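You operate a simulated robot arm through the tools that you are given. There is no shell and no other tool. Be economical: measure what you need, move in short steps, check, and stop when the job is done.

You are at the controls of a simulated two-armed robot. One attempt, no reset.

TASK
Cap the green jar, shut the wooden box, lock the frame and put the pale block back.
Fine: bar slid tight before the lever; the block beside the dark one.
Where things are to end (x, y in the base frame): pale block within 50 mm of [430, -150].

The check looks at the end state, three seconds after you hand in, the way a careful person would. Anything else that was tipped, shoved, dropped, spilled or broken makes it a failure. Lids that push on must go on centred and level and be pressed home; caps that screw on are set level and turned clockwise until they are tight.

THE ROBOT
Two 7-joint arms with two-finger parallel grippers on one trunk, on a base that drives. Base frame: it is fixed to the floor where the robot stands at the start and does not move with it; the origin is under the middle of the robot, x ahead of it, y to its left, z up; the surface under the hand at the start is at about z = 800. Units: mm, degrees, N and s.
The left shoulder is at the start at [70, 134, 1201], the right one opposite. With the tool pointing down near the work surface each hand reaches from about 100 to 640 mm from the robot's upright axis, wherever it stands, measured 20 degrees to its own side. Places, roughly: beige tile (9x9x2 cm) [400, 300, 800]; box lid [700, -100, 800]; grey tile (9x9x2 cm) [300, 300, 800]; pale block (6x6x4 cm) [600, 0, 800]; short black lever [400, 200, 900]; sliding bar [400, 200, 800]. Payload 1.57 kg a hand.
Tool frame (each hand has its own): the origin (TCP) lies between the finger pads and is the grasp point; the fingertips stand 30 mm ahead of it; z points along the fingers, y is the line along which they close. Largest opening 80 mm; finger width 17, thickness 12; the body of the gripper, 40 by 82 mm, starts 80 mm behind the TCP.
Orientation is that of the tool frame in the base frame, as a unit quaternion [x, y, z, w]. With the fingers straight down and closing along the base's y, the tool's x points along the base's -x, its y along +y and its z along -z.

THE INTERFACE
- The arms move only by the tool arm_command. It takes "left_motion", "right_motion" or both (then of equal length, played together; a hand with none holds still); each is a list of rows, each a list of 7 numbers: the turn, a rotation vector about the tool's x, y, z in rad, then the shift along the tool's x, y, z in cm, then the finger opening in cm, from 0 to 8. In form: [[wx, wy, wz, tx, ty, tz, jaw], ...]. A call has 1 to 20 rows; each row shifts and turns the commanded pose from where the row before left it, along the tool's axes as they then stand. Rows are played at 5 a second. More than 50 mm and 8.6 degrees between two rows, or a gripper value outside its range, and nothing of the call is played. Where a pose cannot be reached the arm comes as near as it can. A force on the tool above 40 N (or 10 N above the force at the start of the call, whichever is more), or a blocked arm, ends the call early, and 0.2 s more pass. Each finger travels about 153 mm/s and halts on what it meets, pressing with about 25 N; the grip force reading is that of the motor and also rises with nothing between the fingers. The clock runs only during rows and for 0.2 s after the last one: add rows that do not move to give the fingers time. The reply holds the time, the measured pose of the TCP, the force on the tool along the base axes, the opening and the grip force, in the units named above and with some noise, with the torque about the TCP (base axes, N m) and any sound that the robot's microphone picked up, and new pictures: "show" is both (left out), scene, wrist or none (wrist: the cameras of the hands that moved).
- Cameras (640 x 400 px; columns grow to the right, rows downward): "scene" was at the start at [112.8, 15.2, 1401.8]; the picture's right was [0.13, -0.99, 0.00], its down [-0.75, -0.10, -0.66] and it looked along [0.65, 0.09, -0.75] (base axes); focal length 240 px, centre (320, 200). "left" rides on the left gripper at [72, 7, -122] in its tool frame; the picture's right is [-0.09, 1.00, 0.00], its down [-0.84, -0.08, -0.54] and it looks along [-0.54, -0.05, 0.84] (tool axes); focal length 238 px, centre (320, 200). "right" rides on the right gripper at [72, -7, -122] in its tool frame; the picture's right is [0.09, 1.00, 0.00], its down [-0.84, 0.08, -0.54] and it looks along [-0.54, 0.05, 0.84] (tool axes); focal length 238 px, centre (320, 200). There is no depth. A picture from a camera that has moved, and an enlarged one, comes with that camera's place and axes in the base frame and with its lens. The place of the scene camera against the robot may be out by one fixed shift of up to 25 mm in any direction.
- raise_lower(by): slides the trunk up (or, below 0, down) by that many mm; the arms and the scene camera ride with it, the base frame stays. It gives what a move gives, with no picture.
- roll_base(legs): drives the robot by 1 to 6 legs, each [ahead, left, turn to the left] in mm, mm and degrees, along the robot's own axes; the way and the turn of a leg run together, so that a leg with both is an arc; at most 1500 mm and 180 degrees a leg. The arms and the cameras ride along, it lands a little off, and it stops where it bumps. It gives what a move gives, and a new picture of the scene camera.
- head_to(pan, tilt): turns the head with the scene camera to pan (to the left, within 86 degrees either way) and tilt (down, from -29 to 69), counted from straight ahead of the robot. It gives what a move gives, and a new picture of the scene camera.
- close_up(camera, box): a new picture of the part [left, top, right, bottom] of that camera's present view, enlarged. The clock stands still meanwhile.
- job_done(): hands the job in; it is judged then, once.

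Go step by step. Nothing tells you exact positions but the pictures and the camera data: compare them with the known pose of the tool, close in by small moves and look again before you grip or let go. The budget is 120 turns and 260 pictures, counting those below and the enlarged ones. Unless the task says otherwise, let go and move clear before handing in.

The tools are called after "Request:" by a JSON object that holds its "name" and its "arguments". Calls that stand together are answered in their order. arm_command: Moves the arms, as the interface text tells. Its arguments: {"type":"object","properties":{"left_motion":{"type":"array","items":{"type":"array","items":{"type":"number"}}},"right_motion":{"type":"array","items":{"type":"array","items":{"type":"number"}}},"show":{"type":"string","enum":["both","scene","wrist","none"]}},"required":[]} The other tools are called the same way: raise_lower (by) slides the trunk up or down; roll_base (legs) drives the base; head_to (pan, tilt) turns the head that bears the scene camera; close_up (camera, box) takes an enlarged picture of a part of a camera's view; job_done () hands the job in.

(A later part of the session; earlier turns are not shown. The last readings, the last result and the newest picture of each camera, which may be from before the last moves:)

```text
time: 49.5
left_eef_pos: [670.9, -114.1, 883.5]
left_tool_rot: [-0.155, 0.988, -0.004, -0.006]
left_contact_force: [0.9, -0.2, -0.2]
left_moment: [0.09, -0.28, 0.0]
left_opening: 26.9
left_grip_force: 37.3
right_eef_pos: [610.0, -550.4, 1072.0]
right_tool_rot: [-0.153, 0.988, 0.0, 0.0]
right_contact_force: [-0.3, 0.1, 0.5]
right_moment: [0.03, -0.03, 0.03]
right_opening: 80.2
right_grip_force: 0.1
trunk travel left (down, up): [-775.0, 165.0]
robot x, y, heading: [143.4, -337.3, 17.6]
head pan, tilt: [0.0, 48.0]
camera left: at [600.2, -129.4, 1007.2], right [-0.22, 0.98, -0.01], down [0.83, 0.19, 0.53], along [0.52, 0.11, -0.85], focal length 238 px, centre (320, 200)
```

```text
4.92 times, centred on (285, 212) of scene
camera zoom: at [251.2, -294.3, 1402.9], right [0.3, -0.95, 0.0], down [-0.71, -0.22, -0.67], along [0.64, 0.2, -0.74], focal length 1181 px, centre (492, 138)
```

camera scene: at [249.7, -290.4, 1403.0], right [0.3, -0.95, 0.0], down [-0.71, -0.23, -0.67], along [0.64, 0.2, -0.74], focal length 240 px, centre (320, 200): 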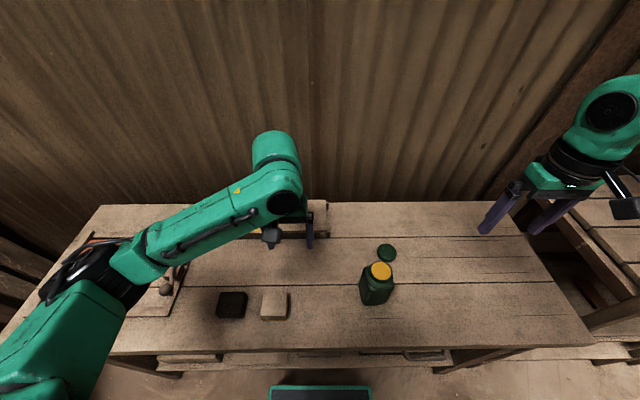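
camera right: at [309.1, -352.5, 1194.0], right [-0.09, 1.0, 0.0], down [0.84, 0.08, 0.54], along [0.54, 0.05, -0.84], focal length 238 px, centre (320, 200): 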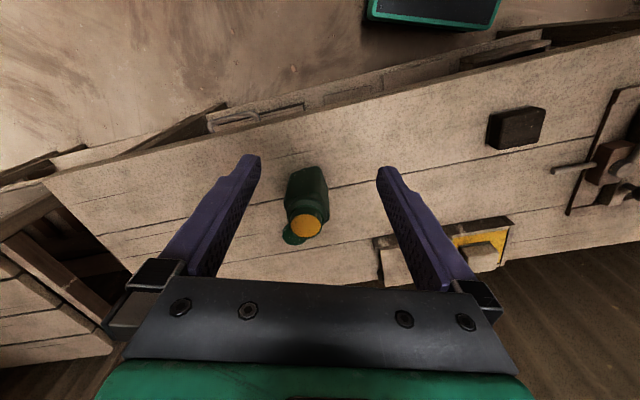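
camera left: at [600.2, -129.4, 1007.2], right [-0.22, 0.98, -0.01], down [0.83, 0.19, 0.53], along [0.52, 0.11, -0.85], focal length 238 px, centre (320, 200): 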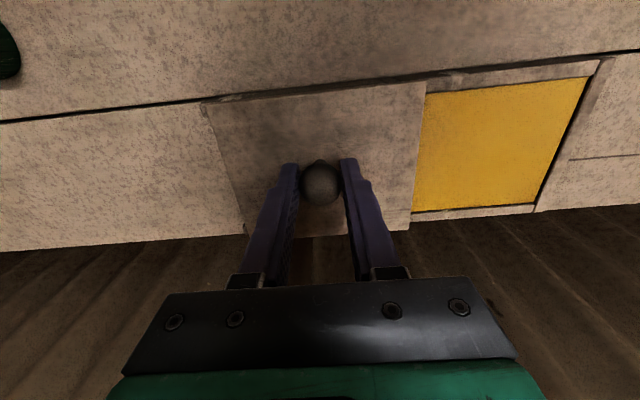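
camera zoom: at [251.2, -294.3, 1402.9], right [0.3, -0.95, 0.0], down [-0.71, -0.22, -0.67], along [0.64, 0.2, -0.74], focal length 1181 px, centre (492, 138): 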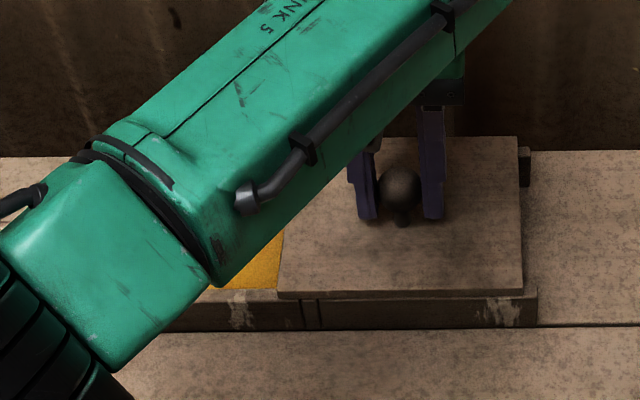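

Request:
{"name": "arm_command", "arguments": {"left_motion": [[0, 0, 0, 0, 1, 0, 1.5], [0, 0, 0, 0, 1, 0, 1.5], [0, 0, 0, 0, 1, 0, 1.5], [0, 0, 0, 0, 1, 0, 1.5], [0, 0, 0, 0, 0, 0, 1.5]], "show": "wrist"}}

Request:
{"name": "close_up", "arguments": {"camera": "scene", "box": [220, 180, 350, 245]}}

```text
time: 50.7
left_eef_pos: [658.1, -76.8, 885.1]
left_tool_rot: [-0.156, 0.988, -0.004, -0.004]
left_contact_force: [6.8, 2.0, 12.3]
left_moment: [-0.15, 0.28, -0.04]
left_opening: 26.7
left_grip_force: 37.2
right_eef_pos: [609.7, -551.6, 1072.3]
right_tool_rot: [-0.152, 0.988, 0.0, 0.001]
right_contact_force: [0.8, -0.3, 0.4]
right_moment: [0.0, 0.0, 0.01]
right_opening: 80.2
right_grip_force: 0.1
trunk travel left (down, up): [-775.0, 165.0]
robot x, y, heading: [141.8, -338.8, 17.6]
head pan, tilt: [0.0, 48.0]
camera left: at [587.2, -91.9, 1006.9], right [-0.22, 0.98, -0.01], down [0.82, 0.19, 0.54], along [0.52, 0.11, -0.84], focal length 238 px, centre (320, 200)
```

left: 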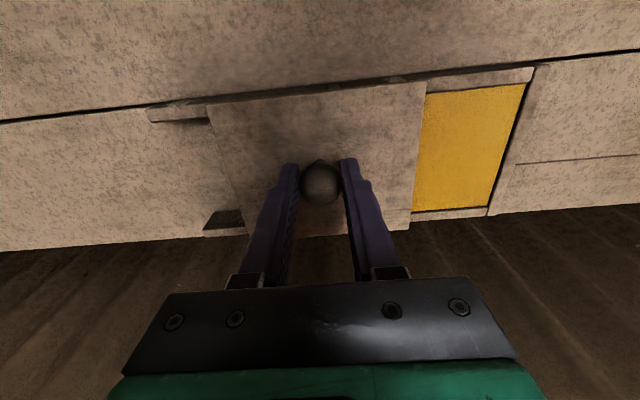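

```text
4.92 times, centred on (285, 212) of scene
camera zoom: at [250.5, -295.0, 1403.2], right [0.3, -0.95, 0.0], down [-0.71, -0.22, -0.67], along [0.64, 0.2, -0.74], focal length 1181 px, centre (492, 138)
```

zoom: 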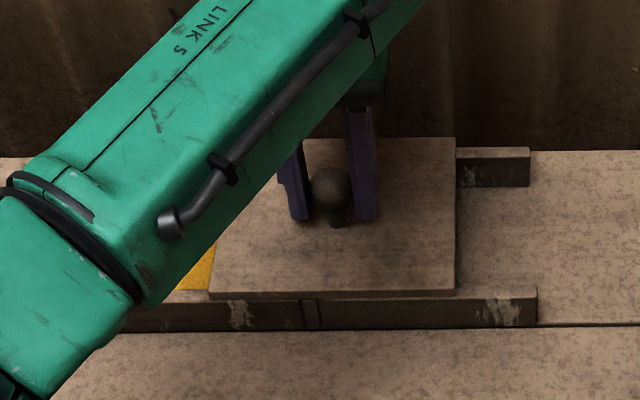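

The lid glides along its rails. I continue left.

Request:
{"name": "arm_command", "arguments": {"left_motion": [[0, 0, 0, 0, 1, -0.1, 1.5], [0, 0, 0, 0, 1, 0, 1.5], [0, 0, 0, 0, 1, 0, 1.5], [0, 0, 0, 0, 1, 0, 1.5], [0, 0, 0, 0, 1, 0, 1.5], [0, 0, 0, 0, 0, 0, 1.5]], "show": "wrist"}}

```text
time: 52.1
left_eef_pos: [643.1, -29.9, 884.2]
left_tool_rot: [-0.154, 0.988, -0.002, -0.005]
left_contact_force: [8.5, 2.7, 16.2]
left_moment: [-0.18, 0.24, -0.04]
left_opening: 26.8
left_grip_force: 37.4
right_eef_pos: [608.9, -551.4, 1072.1]
right_tool_rot: [-0.152, 0.988, 0.001, 0.0]
right_contact_force: [0.1, 0.4, 0.6]
right_moment: [0.02, 0.05, -0.02]
right_opening: 79.9
right_grip_force: 0.0
trunk travel left (down, up): [-775.0, 165.0]
robot x, y, heading: [146.0, -336.9, 17.5]
head pan, tilt: [0.0, 48.0]
camera left: at [571.6, -44.5, 1006.9], right [-0.22, 0.98, -0.01], down [0.82, 0.19, 0.53], along [0.52, 0.11, -0.85], focal length 238 px, centre (320, 200)
```

left: 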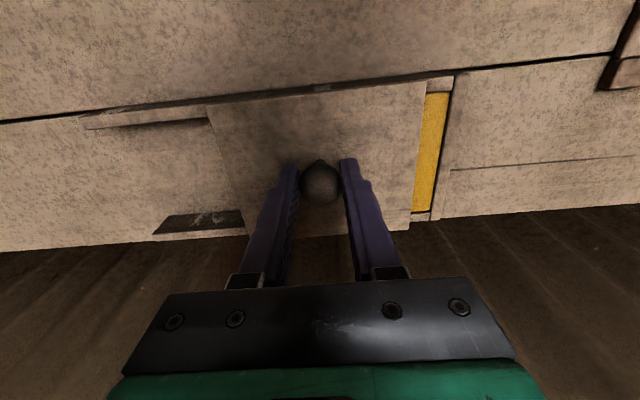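

Request:
{"name": "arm_command", "arguments": {"left_motion": [[0, 0, 0, 0, 1, -0.1, 1.5], [0, 0, 0, 0, 0.5, 0, 1.5], [0, 0, 0, 0, 0.4, 0, 1.5], [0, 0, 0, 0, 0.4, 0, 1.5], [0, 0, 0, 0, 0.4, 0, 1.5], [0, 0, 0, 0, 0.4, 0, 1.5], [0, 0, 0, 0, 0, 0, 1.5]], "show": "wrist"}}

Request:
{"name": "close_up", "arguments": {"camera": "left", "box": [340, 40, 500, 240]}}

```text
time: 53.7
left_eef_pos: [633.2, 0.5, 884.0]
left_tool_rot: [-0.155, 0.988, -0.002, -0.006]
left_contact_force: [3.4, 0.3, 7.4]
left_moment: [-0.08, 0.15, -0.12]
left_opening: 26.7
left_grip_force: 37.4
right_eef_pos: [609.3, -550.9, 1071.9]
right_tool_rot: [-0.153, 0.988, 0.0, 0.0]
right_contact_force: [-0.2, 0.5, 0.2]
right_moment: [0.0, 0.0, -0.03]
right_opening: 80.0
right_grip_force: 0.0
trunk travel left (down, up): [-775.0, 165.0]
robot x, y, heading: [143.7, -339.8, 17.8]
head pan, tilt: [0.0, 48.0]
camera left: at [561.9, -14.5, 1007.0], right [-0.22, 0.98, -0.01], down [0.83, 0.19, 0.53], along [0.52, 0.11, -0.85], focal length 238 px, centre (320, 200)
```

left: 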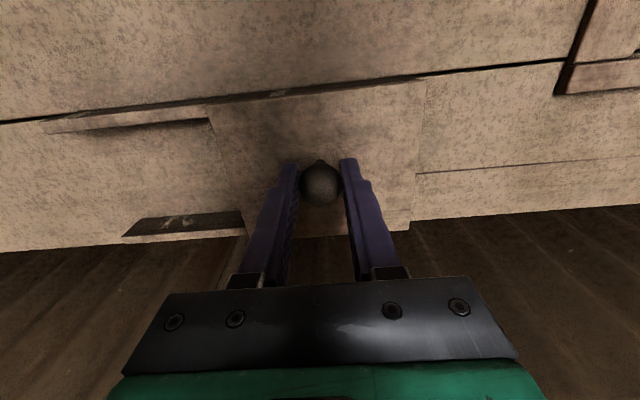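

```text
2.00 times, centred on (420, 140) of left
camera zoom: at [561.9, -14.5, 1007.0], right [-0.22, 0.98, -0.01], down [0.83, 0.19, 0.53], along [0.52, 0.11, -0.85], focal length 477 px, centre (120, 320)
```

zoom: 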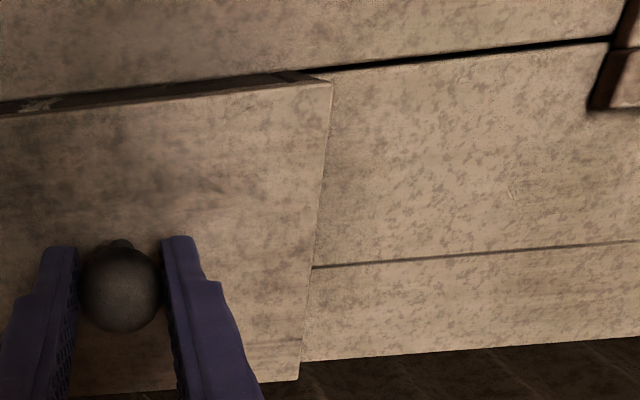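

Request:
{"name": "arm_command", "arguments": {"left_motion": [[0, 0, 0, 0, 0.2, -0.05, 1.5], [0, 0, 0, 0, 0.2, 0, 1.5], [0, 0, 0, 0, 0, 0, 1.5]], "show": "scene"}}

Request:
{"name": "close_up", "arguments": {"camera": "scene", "box": [220, 180, 350, 245]}}

```text
time: 54.5
left_eef_pos: [631.8, 1.5, 883.4]
left_tool_rot: [-0.153, 0.988, -0.003, -0.008]
left_contact_force: [-0.7, -13.1, -4.0]
left_moment: [-0.14, -0.41, -0.09]
left_opening: 26.9
left_grip_force: 38.0
right_eef_pos: [610.6, -553.0, 1071.4]
right_tool_rot: [-0.152, 0.988, 0.002, 0.0]
right_contact_force: [0.1, -0.2, 0.0]
right_moment: [-0.01, 0.01, -0.02]
right_opening: 80.1
right_grip_force: 0.0
trunk travel left (down, up): [-775.0, 165.0]
robot x, y, heading: [140.8, -337.7, 17.5]
head pan, tilt: [0.0, 48.0]
camera scene: at [251.6, -297.9, 1402.9], right [0.3, -0.95, 0.0], down [-0.71, -0.22, -0.67], along [0.64, 0.2, -0.74], focal length 240 px, centre (320, 200)
```

scene: 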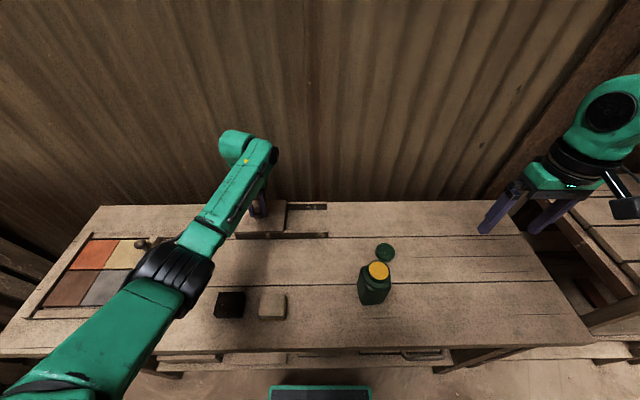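

```text
4.92 times, centred on (285, 212) of scene
camera zoom: at [251.6, -297.9, 1402.9], right [0.3, -0.95, 0.0], down [-0.71, -0.22, -0.67], along [0.64, 0.2, -0.74], focal length 1181 px, centre (492, 138)
```

zoom: 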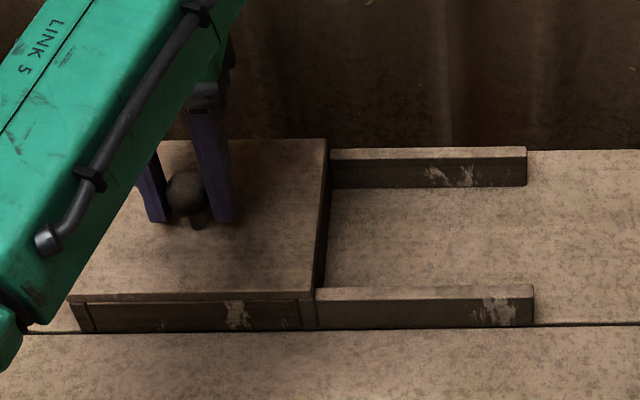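

The lid has reached its stop and the box is shut. I let go and bring the left hand up and away, and move the right hand to look at the jar and cap.

Request:
{"name": "arm_command", "arguments": {"left_motion": [[0, 0, 0, 0, -0.2, 0, 1.5], [0, 0, 0, 0, 0, 0, 5], [0, 0, 0, 0, 0, 0, 5], [0, 0, 0, 0, 0, -4, 5], [0, 0, 0, 0, 0, -4.5, 5], [0, 0, 0, 2, 0, -4.5, 5], [0, 0, 0, 4, 1, 0, 5], [0, 0, 0, 4, 1, 0, 5]], "right_motion": [[0, 0, 0, 0, 3, 0, 8], [0, 0, 0, 0, 3, 0, 8], [0, 0, 0, 0, 3, 0, 8], [0, 0, 0, 0, 3, 0, 8], [0, 0, 0, 0, 3, 0, 8], [0, 0, 0, 0, 3, 0, 8], [0, 0, 0, 0, 0, 2, 8], [0, 0, 0, 0, 0, 0, 8]], "show": "both"}}

Request:
{"name": "close_up", "arguments": {"camera": "scene", "box": [210, 180, 420, 320]}}

Request:
{"name": "close_up", "arguments": {"camera": "right", "box": [220, 60, 460, 260]}}

```text
time: 56.3
left_eef_pos: [527.6, -6.4, 1016.1]
left_tool_rot: [-0.156, 0.988, -0.004, -0.007]
left_contact_force: [-0.4, 0.1, 0.1]
left_moment: [0.03, -0.03, -0.01]
left_opening: 50.1
left_grip_force: 0.0
right_eef_pos: [554.4, -378.2, 1051.6]
right_tool_rot: [-0.153, 0.988, -0.001, 0.001]
right_contact_force: [-0.6, -0.1, 0.5]
right_moment: [-0.01, 0.0, 0.01]
right_opening: 80.0
right_grip_force: 0.0
trunk travel left (down, up): [-775.0, 165.0]
robot x, y, heading: [142.5, -338.0, 17.4]
head pan, tilt: [0.0, 48.0]
camera scene: at [249.0, -294.3, 1403.1], right [0.3, -0.95, 0.0], down [-0.71, -0.22, -0.67], along [0.64, 0.2, -0.74], focal length 240 px, centre (320, 200)
camera right: at [488.1, -407.2, 1174.9], right [-0.39, 0.92, 0.0], down [0.77, 0.33, 0.54], along [0.5, 0.21, -0.84], focal length 238 px, centre (320, 200)
camera left: at [457.7, -22.2, 1140.2], right [-0.22, 0.98, -0.01], down [0.83, 0.19, 0.53], along [0.52, 0.11, -0.85], focal length 238 px, centre (320, 200)
```

scene: 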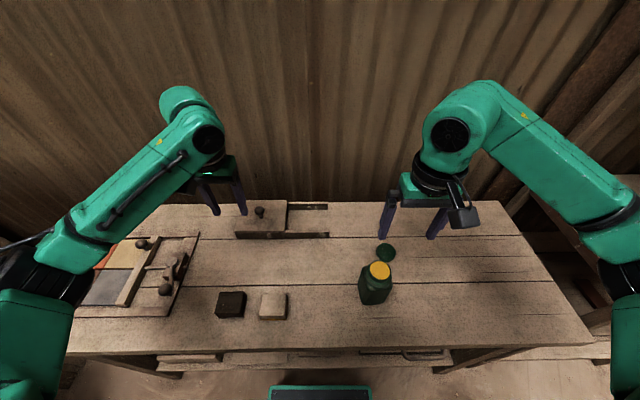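
right: 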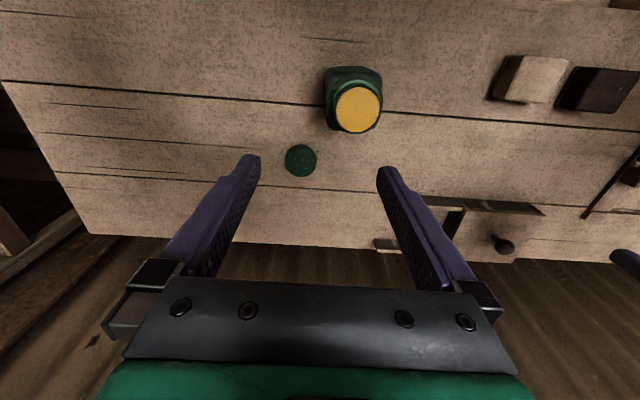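
left: 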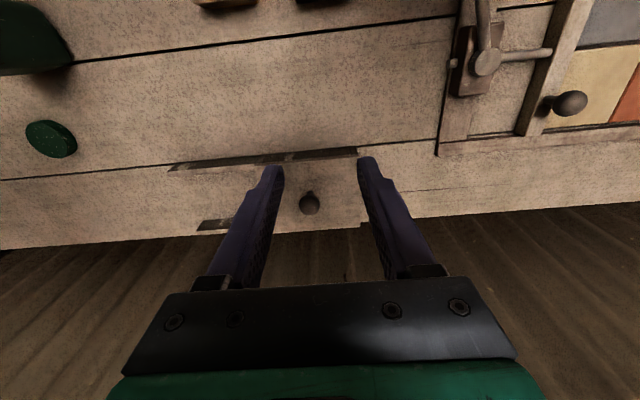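

```text
2.86 times, centred on (315, 250) of scene
camera zoom: at [249.0, -294.3, 1403.1], right [0.3, -0.95, 0.0], down [-0.71, -0.22, -0.67], along [0.64, 0.2, -0.74], focal length 685 px, centre (334, 57)
```

zoom: 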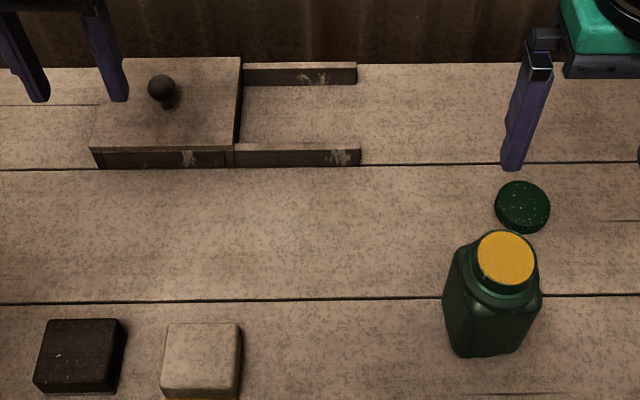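

```text
2.00 times, centred on (340, 160) of right
camera zoom: at [488.1, -407.2, 1174.9], right [-0.39, 0.92, 0.0], down [0.77, 0.33, 0.54], along [0.5, 0.21, -0.84], focal length 477 px, centre (280, 280)
```

zoom: 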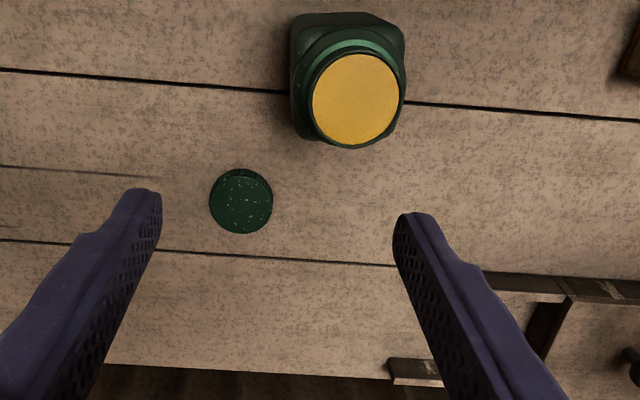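

The ribbed cap lies at about (n 503, s -555 in table axes) and the jar mouth at about (n 389, s -497, z 940). I move the right hand over the cap and turn it 90° so its camera bracket stays clear of the jar.

Request:
{"name": "arm_command", "arguments": {"right_motion": [[0, 0, 0, -3, -0.9, 2, 8], [0, 0, 0, -3, -0.9, 2, 8], [0, 0, 0, -2.9, -0.9, 2, 8], [0, 0, -0.143, 0, 0, 0, 8], [0, 0, -0.143, 0, 0, 0, 8], [0, 0, -0.143, 0, 0, 0, 8], [0, 0, -0.143, 0, 0, 0, 8], [0, 0, -0.143, 0, 0, 0, 8], [0, 0, -0.143, 0, 0, 0, 8], [0, 0, -0.143, 0, 0, 0, 8], [0, 0, -0.143, 0, 0, 0, 8], [0, 0, -0.143, 0, 0, 0, 8], [0, 0, -0.143, 0, 0, 0, 8], [0, 0, -0.14, 0, 0, 0, 8]], "show": "both"}}

Request:
{"name": "close_up", "arguments": {"camera": "right", "box": [200, 60, 440, 260]}}

```text
time: 59.3
left_eef_pos: [530.1, -6.8, 1017.4]
left_tool_rot: [-0.155, 0.988, -0.004, -0.006]
left_contact_force: [-0.4, 0.1, -0.4]
left_moment: [-0.01, -0.03, 0.0]
left_opening: 49.9
left_grip_force: 0.1
right_eef_pos: [636.4, -381.6, 997.5]
right_tool_rot: [-0.395, 0.918, -0.012, 0.012]
right_contact_force: [0.0, 0.0, -0.7]
right_moment: [-0.02, 0.01, 0.0]
right_opening: 80.0
right_grip_force: 0.0
right hand out of reach, approached as far as the arm can: row 7, 8, 9, 10, 11, 12, 13, 14
trunk travel left (down, up): [-775.0, 165.0]
robot x, y, heading: [143.0, -338.8, 17.6]
head pan, tilt: [0.0, 48.0]
camera scene: at [251.1, -294.3, 1403.0], right [0.3, -0.95, 0.0], down [-0.71, -0.22, -0.67], along [0.64, 0.2, -0.74], focal length 240 px, centre (320, 200)
camera right: at [586.7, -438.0, 1118.8], right [-0.79, 0.62, -0.03], down [0.5, 0.67, 0.55], along [0.36, 0.41, -0.84], focal length 238 px, centre (320, 200)
```

scene: 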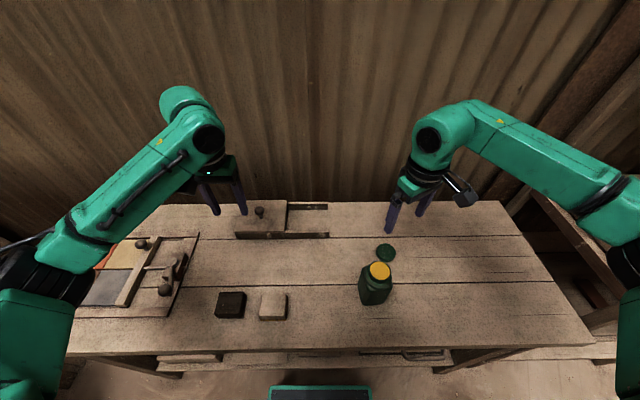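
right: 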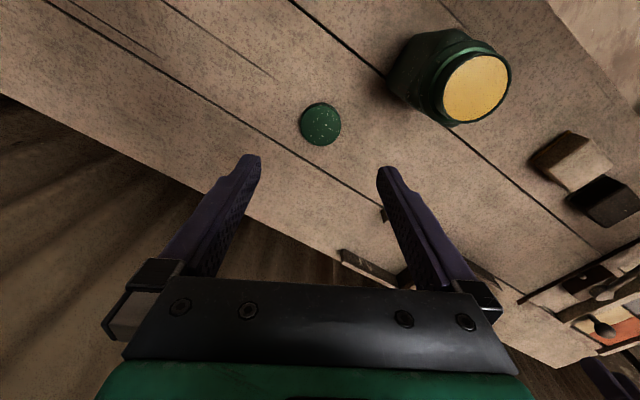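

```text
2.00 times, centred on (320, 160) of right
camera zoom: at [586.7, -438.0, 1118.8], right [-0.79, 0.62, -0.03], down [0.5, 0.67, 0.55], along [0.36, 0.41, -0.84], focal length 477 px, centre (320, 280)
```

zoom: 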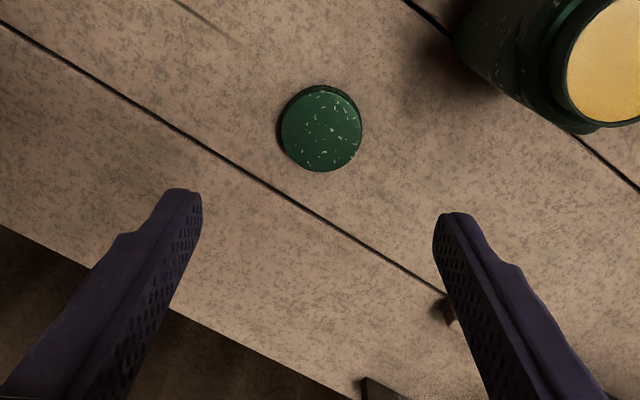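

The wrist limit stops the turn at 47°, but that already keeps the camera clear of the jar. The cap is confirmed at (647, -377). I back off the limit a little, centre on it and lower.

Request:
{"name": "arm_command", "arguments": {"right_motion": [[0, 0, 0.14, 0, 0, 0, 8], [0, 0, 0, -1.0, -0.35, 3, 8], [0, 0, 0, 0, 0, 4, 8], [0, 0, 0, 0, 0, 0, 8]], "show": "wrist"}}

Request:
{"name": "close_up", "arguments": {"camera": "right", "box": [200, 80, 440, 230]}}

```text
time: 60.3
left_eef_pos: [529.1, -7.7, 1016.9]
left_tool_rot: [-0.155, 0.988, -0.003, -0.006]
left_contact_force: [0.0, -0.3, -0.6]
left_moment: [-0.04, -0.01, -0.02]
left_opening: 50.0
left_grip_force: 0.0
right_eef_pos: [649.8, -380.6, 926.3]
right_tool_rot: [-0.33, 0.944, -0.012, 0.012]
right_contact_force: [0.6, 0.5, 0.4]
right_moment: [-0.02, -0.02, 0.02]
right_opening: 80.1
right_grip_force: 0.0
trunk travel left (down, up): [-775.0, 165.0]
robot x, y, heading: [143.0, -337.2, 17.5]
head pan, tilt: [0.0, 48.0]
camera right: at [592.3, -429.3, 1048.5], right [-0.69, 0.72, -0.03], down [0.59, 0.59, 0.55], along [0.42, 0.36, -0.83], focal length 238 px, centre (320, 200)
```

right: 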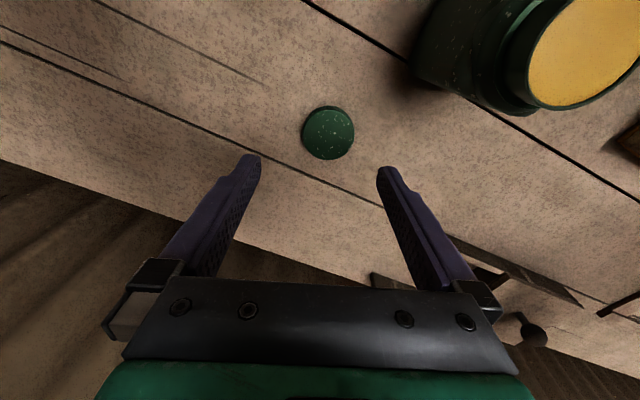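

```text
2.67 times, centred on (320, 155) of right
camera zoom: at [592.3, -429.3, 1048.5], right [-0.69, 0.72, -0.03], down [0.59, 0.59, 0.55], along [0.42, 0.36, -0.83], focal length 636 px, centre (320, 320)
```

zoom: 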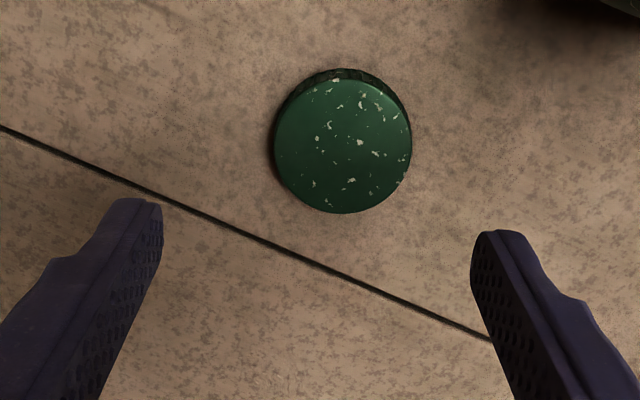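

Request:
{"name": "arm_command", "arguments": {"right_motion": [[-0.031, 0.015, 0, 0, 0, 0, 8], [0, 0, 0, -0.2, 0.45, 3, 8], [0, 0, 0, 0, 0, 3, 8], [0, 0, 0, 0, 0, 0, 8]], "show": "wrist"}}

Request:
{"name": "close_up", "arguments": {"camera": "right", "box": [200, 80, 440, 230]}}

```text
time: 61.3
left_eef_pos: [530.2, -7.8, 1017.3]
left_tool_rot: [-0.155, 0.988, -0.003, -0.005]
left_contact_force: [0.6, 0.5, -0.1]
left_moment: [0.01, -0.02, -0.02]
left_opening: 49.9
left_grip_force: 0.0
right_eef_pos: [647.3, -375.6, 865.3]
right_tool_rot: [-0.33, 0.944, 0.0, 0.0]
right_contact_force: [-0.6, -0.6, -0.3]
right_moment: [-0.01, -0.01, 0.02]
right_opening: 80.2
right_grip_force: 0.1
trunk travel left (down, up): [-775.0, 165.0]
robot x, y, heading: [144.7, -338.4, 17.5]
head pan, tilt: [0.0, 48.0]
camera right: at [595.1, -426.3, 988.9], right [-0.69, 0.72, 0.0], down [0.61, 0.58, 0.54], along [0.39, 0.38, -0.84], focal length 238 px, centre (320, 200)
```

right: 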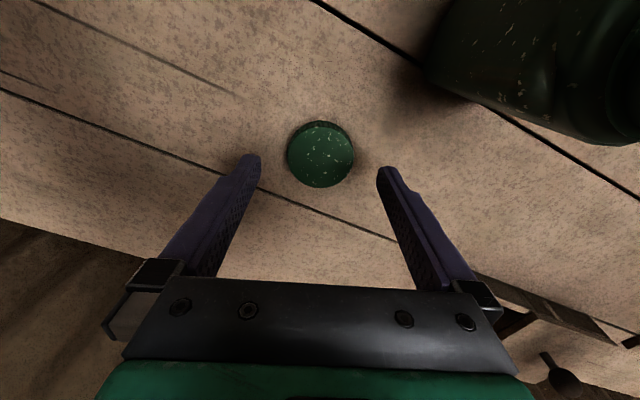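

```text
2.67 times, centred on (320, 155) of right
camera zoom: at [595.1, -426.3, 988.9], right [-0.69, 0.72, 0.0], down [0.61, 0.58, 0.54], along [0.39, 0.38, -0.84], focal length 636 px, centre (320, 320)
```

zoom: 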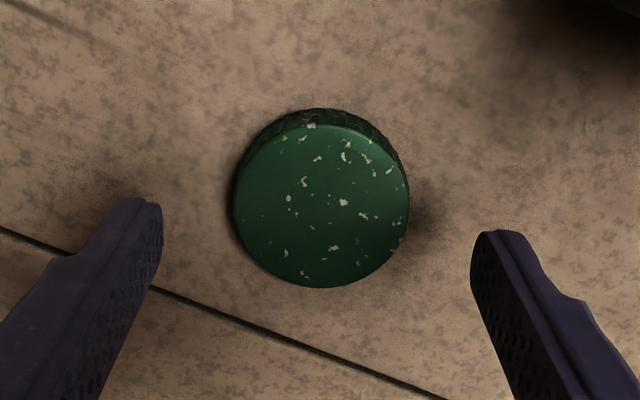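

Centred and level. I lower to the rim and close on the cap.

Request:
{"name": "arm_command", "arguments": {"right_motion": [[0, 0, 0, 0, 0, 1.5, 8], [0, 0, 0, 0, 0, 1.3, 8], [0, 0, 0, 0, 0, 0.2, 7], [0, 0, 0, 0, 0, 0, 4.5], [0, 0, 0, 0, 0, 0, 4.5], [0, 0, 0, 0, 0, 0, 4.5]], "show": "wrist"}}

Request:
{"name": "close_up", "arguments": {"camera": "right", "box": [200, 80, 440, 230]}}

```text
time: 62.7
left_eef_pos: [529.7, -8.1, 1015.6]
left_tool_rot: [-0.155, 0.988, -0.003, -0.004]
left_contact_force: [-0.7, -0.6, 0.2]
left_moment: [0.0, -0.01, 0.01]
left_opening: 49.7
left_grip_force: 0.1
right_eef_pos: [645.6, -374.9, 837.6]
right_tool_rot: [-0.331, 0.944, 0.001, 0.001]
right_contact_force: [0.1, 0.4, -0.1]
right_moment: [-0.02, 0.0, -0.01]
right_opening: 49.2
right_grip_force: 25.1
trunk travel left (down, up): [-775.0, 165.0]
robot x, y, heading: [136.8, -336.7, 17.5]
head pan, tilt: [0.0, 48.0]
camera right: at [593.6, -425.0, 959.6], right [-0.69, 0.72, 0.0], down [0.61, 0.58, 0.54], along [0.39, 0.38, -0.84], focal length 238 px, centre (320, 200)
```

right: 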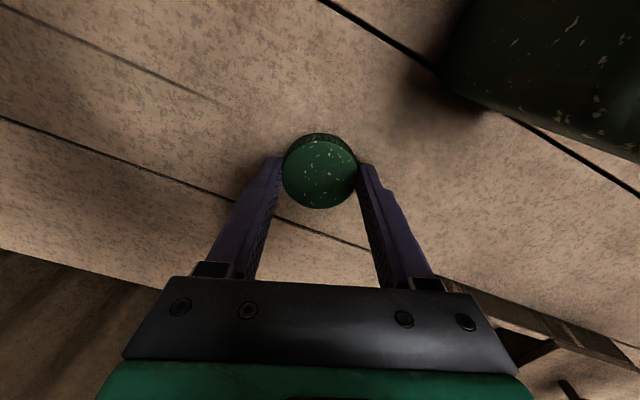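

```text
2.67 times, centred on (320, 155) of right
camera zoom: at [593.6, -425.0, 959.6], right [-0.69, 0.72, 0.0], down [0.61, 0.58, 0.54], along [0.39, 0.38, -0.84], focal length 636 px, centre (320, 320)
```

zoom: 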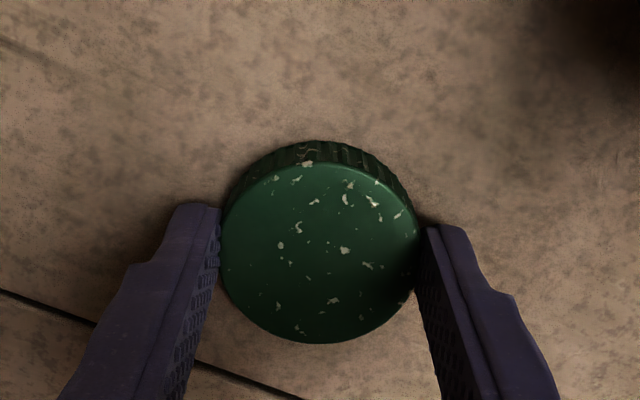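

The cap is held at 49 mm. I lift it well above the jar and measure the mouth again.

Request:
{"name": "arm_command", "arguments": {"right_motion": [[0, 0, 0, 0, 0, -2, 4.5], [0, 0, 0, 0, 0, -4, 4.5], [0, 0, 0, 0, 0, -4.5, 4.5], [0, 0, 0, 0, 0, -4.5, 4.5], [0, 0, 0, 0, 0, -3, 4.5], [0, 0, 0, 0, 0, 0, 4.5]], "show": "both"}}

Request:
{"name": "close_up", "arguments": {"camera": "right", "box": [400, 0, 640, 150]}}

Request:
{"name": "close_up", "arguments": {"camera": "scene", "box": [340, 210, 460, 310]}}

```text
time: 64.1
left_eef_pos: [530.6, -6.0, 1016.6]
left_tool_rot: [-0.155, 0.988, -0.004, -0.006]
left_contact_force: [0.3, -0.2, 0.0]
left_moment: [0.03, 0.02, 0.03]
left_opening: 50.1
left_grip_force: 0.1
right_eef_pos: [647.0, -374.7, 1018.9]
right_tool_rot: [-0.331, 0.944, 0.0, 0.0]
right_contact_force: [-0.4, 0.1, 0.0]
right_moment: [-0.01, -0.02, 0.01]
right_opening: 49.4
right_grip_force: 25.1
trunk travel left (down, up): [-775.0, 165.0]
robot x, y, heading: [143.4, -338.6, 17.7]
head pan, tilt: [0.0, 48.0]
camera scene: at [251.3, -294.4, 1402.9], right [0.3, -0.95, 0.0], down [-0.71, -0.22, -0.67], along [0.64, 0.2, -0.74], focal length 240 px, centre (320, 200)
camera right: at [594.7, -424.5, 1141.0], right [-0.69, 0.72, 0.0], down [0.61, 0.58, 0.54], along [0.39, 0.38, -0.84], focal length 238 px, centre (320, 200)
```

scene: 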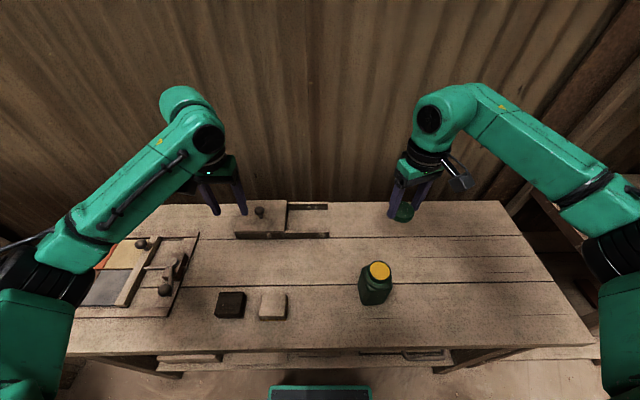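
right: 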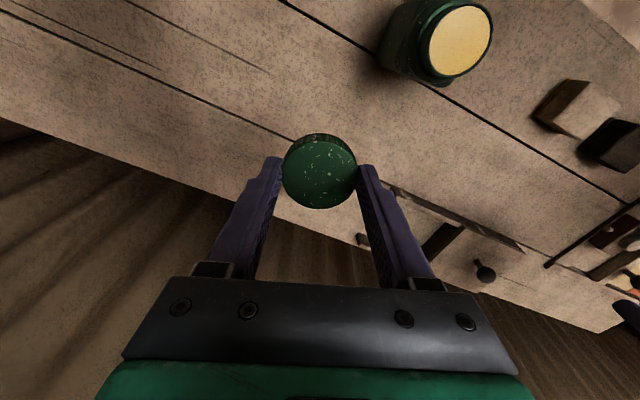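

```text
2.67 times, centred on (520, 75) of right
camera zoom: at [594.7, -424.5, 1141.0], right [-0.69, 0.72, 0.0], down [0.61, 0.58, 0.54], along [0.39, 0.38, -0.84], focal length 636 px, centre (-213, 533)
```

zoom: 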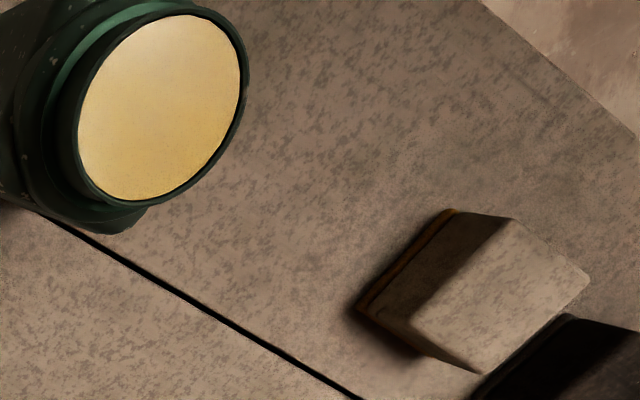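

```text
4.00 times, centred on (400, 260) of scene
camera zoom: at [251.3, -294.4, 1402.9], right [0.3, -0.95, 0.0], down [-0.71, -0.22, -0.67], along [0.64, 0.2, -0.74], focal length 960 px, centre (0, -40)
```

zoom: 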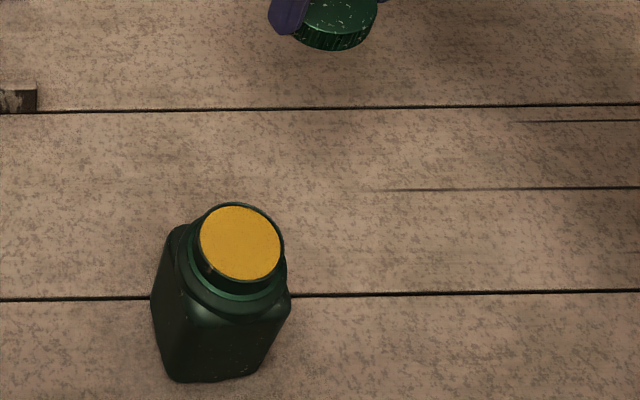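

All views agree the mouth centre is (521.4, -353.6, 934). I carry the cap there, stopping about 25 mm above the rim.

Request:
{"name": "arm_command", "arguments": {"right_motion": [[0, 0, 0, 2.83, 3.17, 0, 4.5], [0, 0, 0, 2.83, 3.17, 0, 4.5], [0, 0, 0, 2.83, 3.17, 0, 4.5], [0, 0, 0, 0, 0, 1.9, 4.5], [0, 0, 0, 0, 0, 0, 4.5]], "show": "both"}}

Request:
{"name": "close_up", "arguments": {"camera": "scene", "box": [340, 210, 460, 310]}}

Request:
{"name": "close_up", "arguments": {"camera": "right", "box": [220, 80, 420, 230]}}

```text
time: 65.3
left_eef_pos: [529.7, -7.5, 1015.9]
left_tool_rot: [-0.155, 0.988, -0.004, -0.006]
left_contact_force: [-0.2, 0.5, -0.2]
left_moment: [0.0, 0.01, -0.02]
left_opening: 49.9
left_grip_force: 0.0
right_eef_pos: [520.7, -352.1, 997.5]
right_tool_rot: [-0.33, 0.944, 0.0, 0.0]
right_contact_force: [-0.3, 0.3, 0.1]
right_moment: [-0.02, 0.0, 0.01]
right_opening: 49.3
right_grip_force: 24.9
trunk travel left (down, up): [-775.0, 165.0]
robot x, y, heading: [140.8, -340.6, 17.6]
head pan, tilt: [0.0, 48.0]
camera scene: at [251.0, -294.4, 1403.0], right [0.3, -0.95, 0.0], down [-0.71, -0.22, -0.67], along [0.64, 0.2, -0.74], focal length 240 px, centre (320, 200)
camera right: at [467.5, -403.4, 1120.3], right [-0.69, 0.72, 0.0], down [0.61, 0.58, 0.54], along [0.39, 0.38, -0.84], focal length 238 px, centre (320, 200)
```

scene: 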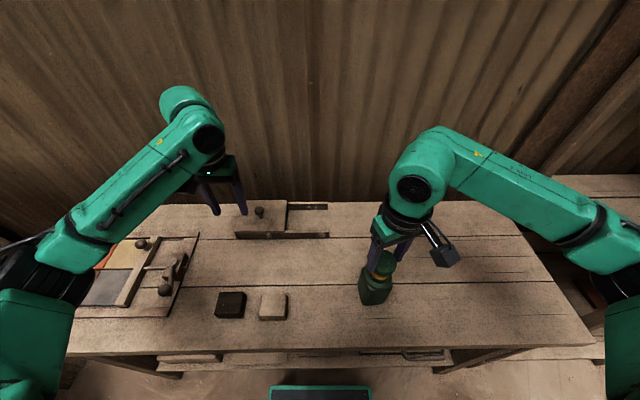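
right: 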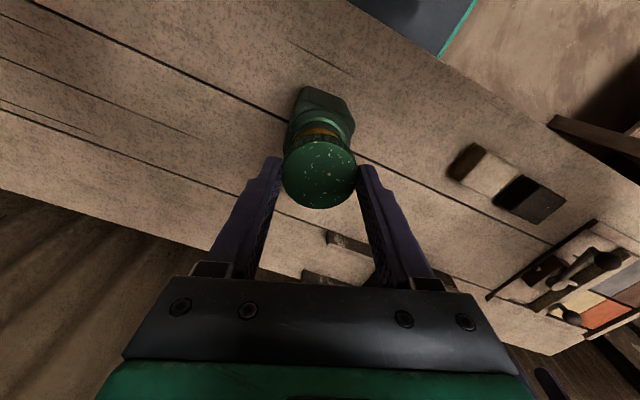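

```text
4.00 times, centred on (400, 260) of scene
camera zoom: at [251.0, -294.4, 1403.0], right [0.3, -0.95, 0.0], down [-0.71, -0.22, -0.67], along [0.64, 0.2, -0.74], focal length 960 px, centre (0, -40)
```

zoom: 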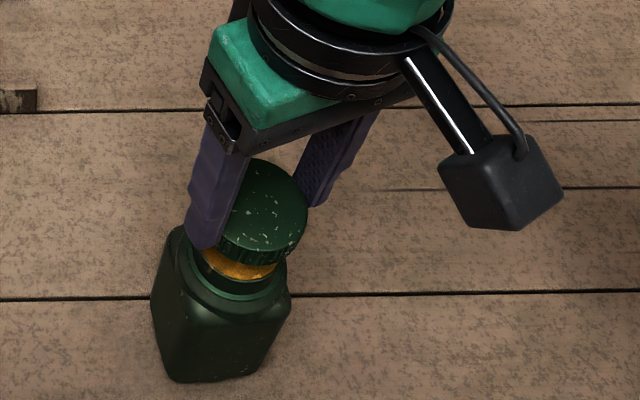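

```text
2.67 times, centred on (320, 155) of right
camera zoom: at [467.5, -403.4, 1120.3], right [-0.69, 0.72, 0.0], down [0.61, 0.58, 0.54], along [0.39, 0.38, -0.84], focal length 636 px, centre (320, 320)
```

zoom: 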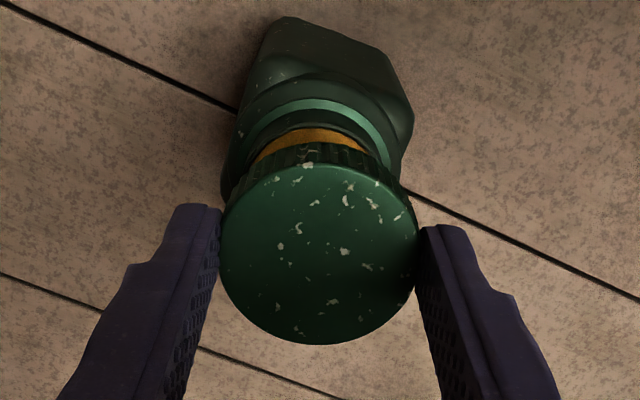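

Request:
{"name": "arm_command", "arguments": {"right_motion": [[0, 0, 0, -0.1, -0.22, 0.7, 4.5], [0, 0, 0, 0, 0, 0.7, 4.5], [0, 0, 0, 0, 0, 0, 4.5]], "show": "wrist"}}

Request:
{"name": "close_up", "arguments": {"camera": "scene", "box": [350, 240, 430, 310]}}

Request:
{"name": "close_up", "arguments": {"camera": "right", "box": [240, 80, 400, 200]}}

```text
time: 66.1
left_eef_pos: [530.5, -6.5, 1016.7]
left_tool_rot: [-0.154, 0.988, -0.004, -0.006]
left_contact_force: [0.5, -0.4, 0.8]
left_moment: [0.0, -0.01, -0.02]
left_opening: 49.8
left_grip_force: 0.2
right_eef_pos: [522.0, -353.0, 983.4]
right_tool_rot: [-0.331, 0.944, 0.0, 0.0]
right_contact_force: [0.2, -0.3, -0.3]
right_moment: [0.0, -0.02, 0.02]
right_opening: 49.6
right_grip_force: 25.1
trunk travel left (down, up): [-775.0, 165.0]
robot x, y, heading: [144.1, -335.1, 17.7]
head pan, tilt: [0.0, 48.0]
camera right: at [469.9, -405.2, 1105.7], right [-0.69, 0.72, 0.0], down [0.61, 0.58, 0.54], along [0.39, 0.38, -0.84], focal length 238 px, centre (320, 200)
```

right: 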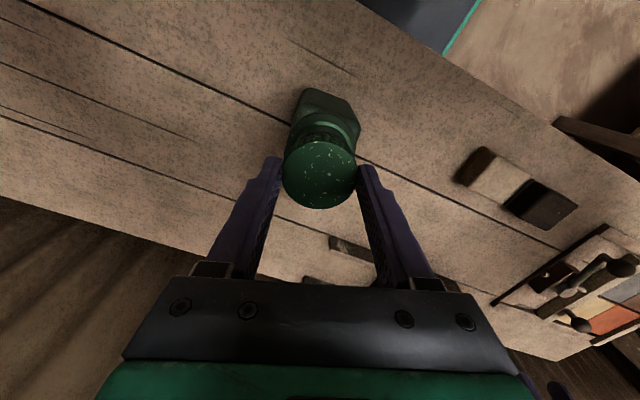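

```text
5.71 times, centred on (390, 275) of scene
camera zoom: at [250.9, -294.1, 1403.0], right [0.3, -0.95, 0.0], down [-0.71, -0.22, -0.67], along [0.64, 0.2, -0.74], focal length 1371 px, centre (-80, -229)
```

zoom: 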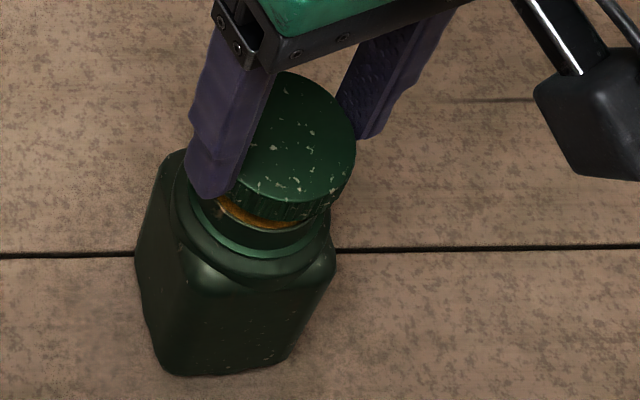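

```text
3.33 times, centred on (320, 140) of right
camera zoom: at [469.9, -405.2, 1105.7], right [-0.69, 0.72, 0.0], down [0.61, 0.58, 0.54], along [0.39, 0.38, -0.84], focal length 794 px, centre (320, 400)
```

zoom: 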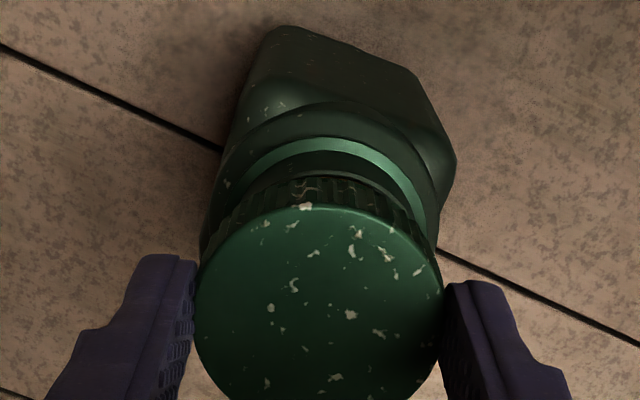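

The cap looks centred over the neck. I lower it in small steps until it touches.

Request:
{"name": "arm_command", "arguments": {"right_motion": [[0, 0, 0, 0, 0, 0.4, 4.5], [0, 0, 0, 0, 0, 0.3, 4.5], [0, 0, 0, 0, 0, 0.3, 4.5], [0, 0, 0, 0, 0, 0.2, 4.5], [0, 0, 0, 0, 0, 0, 4.5]], "show": "wrist"}}

Request:
{"name": "close_up", "arguments": {"camera": "scene", "box": [350, 240, 430, 310]}}

```text
time: 67.3
left_eef_pos: [529.6, -6.0, 1017.2]
left_tool_rot: [-0.154, 0.988, -0.004, -0.006]
left_contact_force: [-0.1, 0.0, 0.5]
left_moment: [0.01, 0.0, 0.02]
left_opening: 49.9
left_grip_force: 0.0
right_eef_pos: [521.4, -355.3, 972.2]
right_tool_rot: [-0.33, 0.944, 0.001, 0.0]
right_contact_force: [0.3, -0.4, -0.2]
right_moment: [0.03, 0.0, 0.0]
right_opening: 49.5
right_grip_force: 24.7
trunk travel left (down, up): [-775.0, 165.0]
robot x, y, heading: [140.3, -337.1, 17.6]
head pan, tilt: [0.0, 48.0]
camera right: at [469.7, -405.9, 1094.2], right [-0.69, 0.72, 0.0], down [0.61, 0.58, 0.54], along [0.39, 0.38, -0.84], focal length 238 px, centre (320, 200)
```

right: 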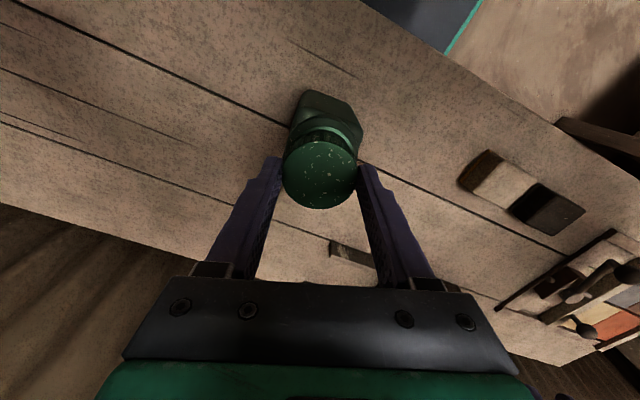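

```text
5.71 times, centred on (390, 275) of scene
camera zoom: at [251.0, -294.3, 1403.0], right [0.3, -0.95, 0.0], down [-0.71, -0.22, -0.67], along [0.64, 0.2, -0.74], focal length 1371 px, centre (-80, -229)
```

zoom: 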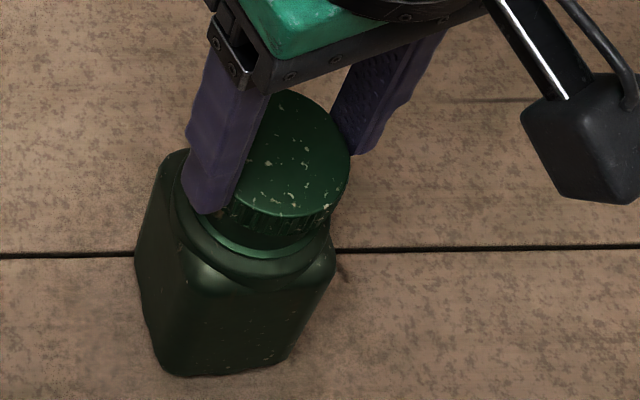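

Request:
{"name": "arm_command", "arguments": {"right_motion": [[0, 0, 0, -0.05, 0.12, 0, 4.5], [0, 0, 0, 0, 0, 0.2, 4.5], [0, 0, 0, 0, 0, 0.2, 4.5], [0, 0, 0, 0, 0, 0.2, 4.5], [0, 0, 0, 0, 0, 0, 4.5]], "show": "none"}}

Request:
{"name": "close_up", "arguments": {"camera": "right", "box": [240, 80, 400, 200]}}

```text
time: 68.5
left_eef_pos: [529.7, -6.6, 1017.2]
left_tool_rot: [-0.154, 0.988, -0.003, -0.006]
left_contact_force: [-0.6, 0.1, 0.4]
left_moment: [0.03, 0.01, -0.03]
left_opening: 49.8
left_grip_force: 0.1
right_eef_pos: [523.1, -353.3, 967.5]
right_tool_rot: [-0.33, 0.944, 0.0, 0.002]
right_contact_force: [-1.4, -0.7, 0.0]
right_moment: [0.01, 0.02, 0.01]
right_opening: 49.4
right_grip_force: 24.8
trunk travel left (down, up): [-775.0, 165.0]
robot x, y, heading: [141.6, -336.8, 17.4]
head pan, tilt: [0.0, 48.0]
```

```text
3.33 times, centred on (320, 140) of right
camera zoom: at [470.4, -404.0, 1088.8], right [-0.69, 0.72, 0.0], down [0.61, 0.58, 0.54], along [0.39, 0.38, -0.84], focal length 794 px, centre (320, 400)
```

zoom: 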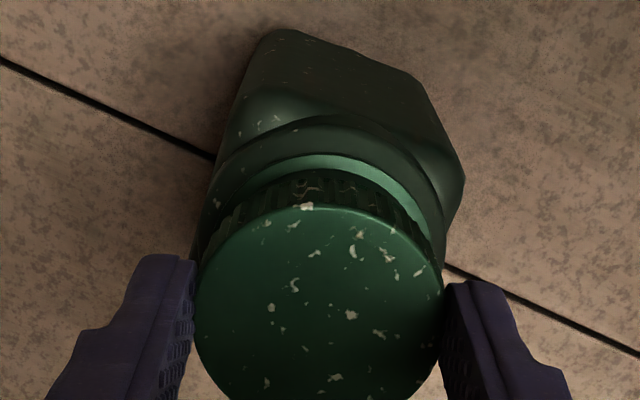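

Request:
{"name": "arm_command", "arguments": {"right_motion": [[0, 0, 0, 0, 0, 0.2, 4.5], [0, 0, 0, 0, 0, 0.2, 4.5], [0, 0, 0, 0, 0, 0, 4.5]], "show": "none"}}

Request:
{"name": "close_up", "arguments": {"camera": "scene", "box": [350, 240, 430, 310]}}

```text
time: 69.3
left_eef_pos: [530.9, -6.6, 1017.0]
left_tool_rot: [-0.155, 0.988, -0.004, -0.006]
left_contact_force: [1.3, 0.0, 0.0]
left_moment: [-0.01, 0.04, 0.0]
left_opening: 50.0
left_grip_force: 0.1
right_eef_pos: [522.5, -352.3, 962.4]
right_tool_rot: [-0.33, 0.944, 0.001, 0.001]
right_contact_force: [-0.7, -0.1, 0.2]
right_moment: [0.01, 0.06, 0.02]
right_opening: 49.3
right_grip_force: 25.3
trunk travel left (down, up): [-775.0, 165.0]
robot x, y, heading: [140.8, -338.7, 17.5]
head pan, tilt: [0.0, 48.0]
```

```text
5.71 times, centred on (390, 275) of scene
camera zoom: at [250.7, -294.4, 1403.0], right [0.3, -0.95, 0.0], down [-0.71, -0.22, -0.67], along [0.64, 0.2, -0.74], focal length 1371 px, centre (-80, -229)
```

zoom: 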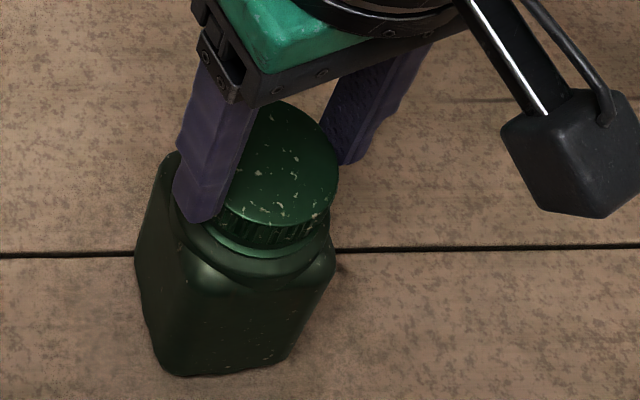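

Request:
{"name": "arm_command", "arguments": {"right_motion": [[0, 0, 0, 0, 0, 0.2, 4.5], [0, 0, 0, 0, 0, 0.2, 4.5], [0, 0, 0, 0, 0, 0.1, 4.5], [0, 0, 0, 0, 0, 0, 4.5]], "show": "none"}}

Request:
{"name": "close_up", "arguments": {"camera": "right", "box": [240, 80, 400, 200]}}

Request:
{"name": "close_up", "arguments": {"camera": "scene", "box": [350, 240, 430, 310]}}

```text
time: 70.3
left_eef_pos: [528.4, -7.4, 1018.0]
left_tool_rot: [-0.155, 0.988, -0.003, -0.004]
left_contact_force: [0.2, -0.1, -0.2]
left_moment: [0.02, 0.0, 0.01]
left_opening: 50.2
left_grip_force: 0.1
right_eef_pos: [522.4, -353.0, 959.2]
right_tool_rot: [-0.33, 0.944, 0.001, 0.001]
right_contact_force: [-1.6, -2.2, 15.7]
right_moment: [-0.08, 0.05, 0.01]
right_opening: 49.4
right_grip_force: 24.9
trunk travel left (down, up): [-775.0, 165.0]
robot x, y, heading: [145.3, -336.1, 17.6]
head pan, tilt: [0.0, 48.0]
```

```text
3.33 times, centred on (320, 140) of right
camera zoom: at [468.8, -404.5, 1081.0], right [-0.69, 0.72, 0.0], down [0.6, 0.58, 0.55], along [0.39, 0.38, -0.84], focal length 794 px, centre (320, 400)
```

zoom: 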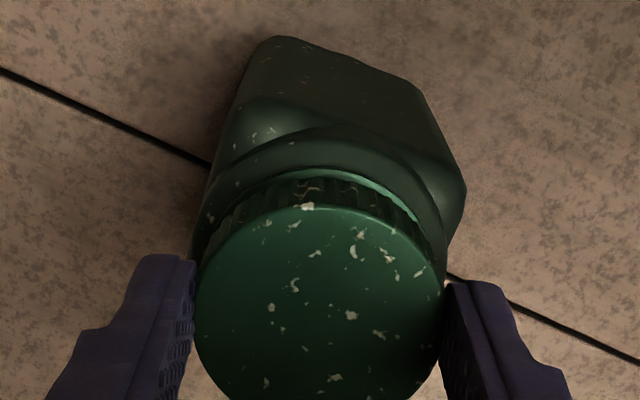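

```text
5.71 times, centred on (390, 275) of scene
camera zoom: at [248.4, -295.0, 1403.4], right [0.3, -0.95, 0.0], down [-0.71, -0.22, -0.67], along [0.64, 0.2, -0.74], focal length 1371 px, centre (-80, -229)
```

zoom: 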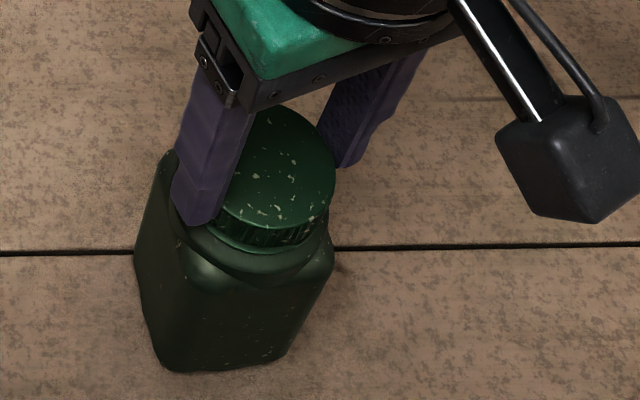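

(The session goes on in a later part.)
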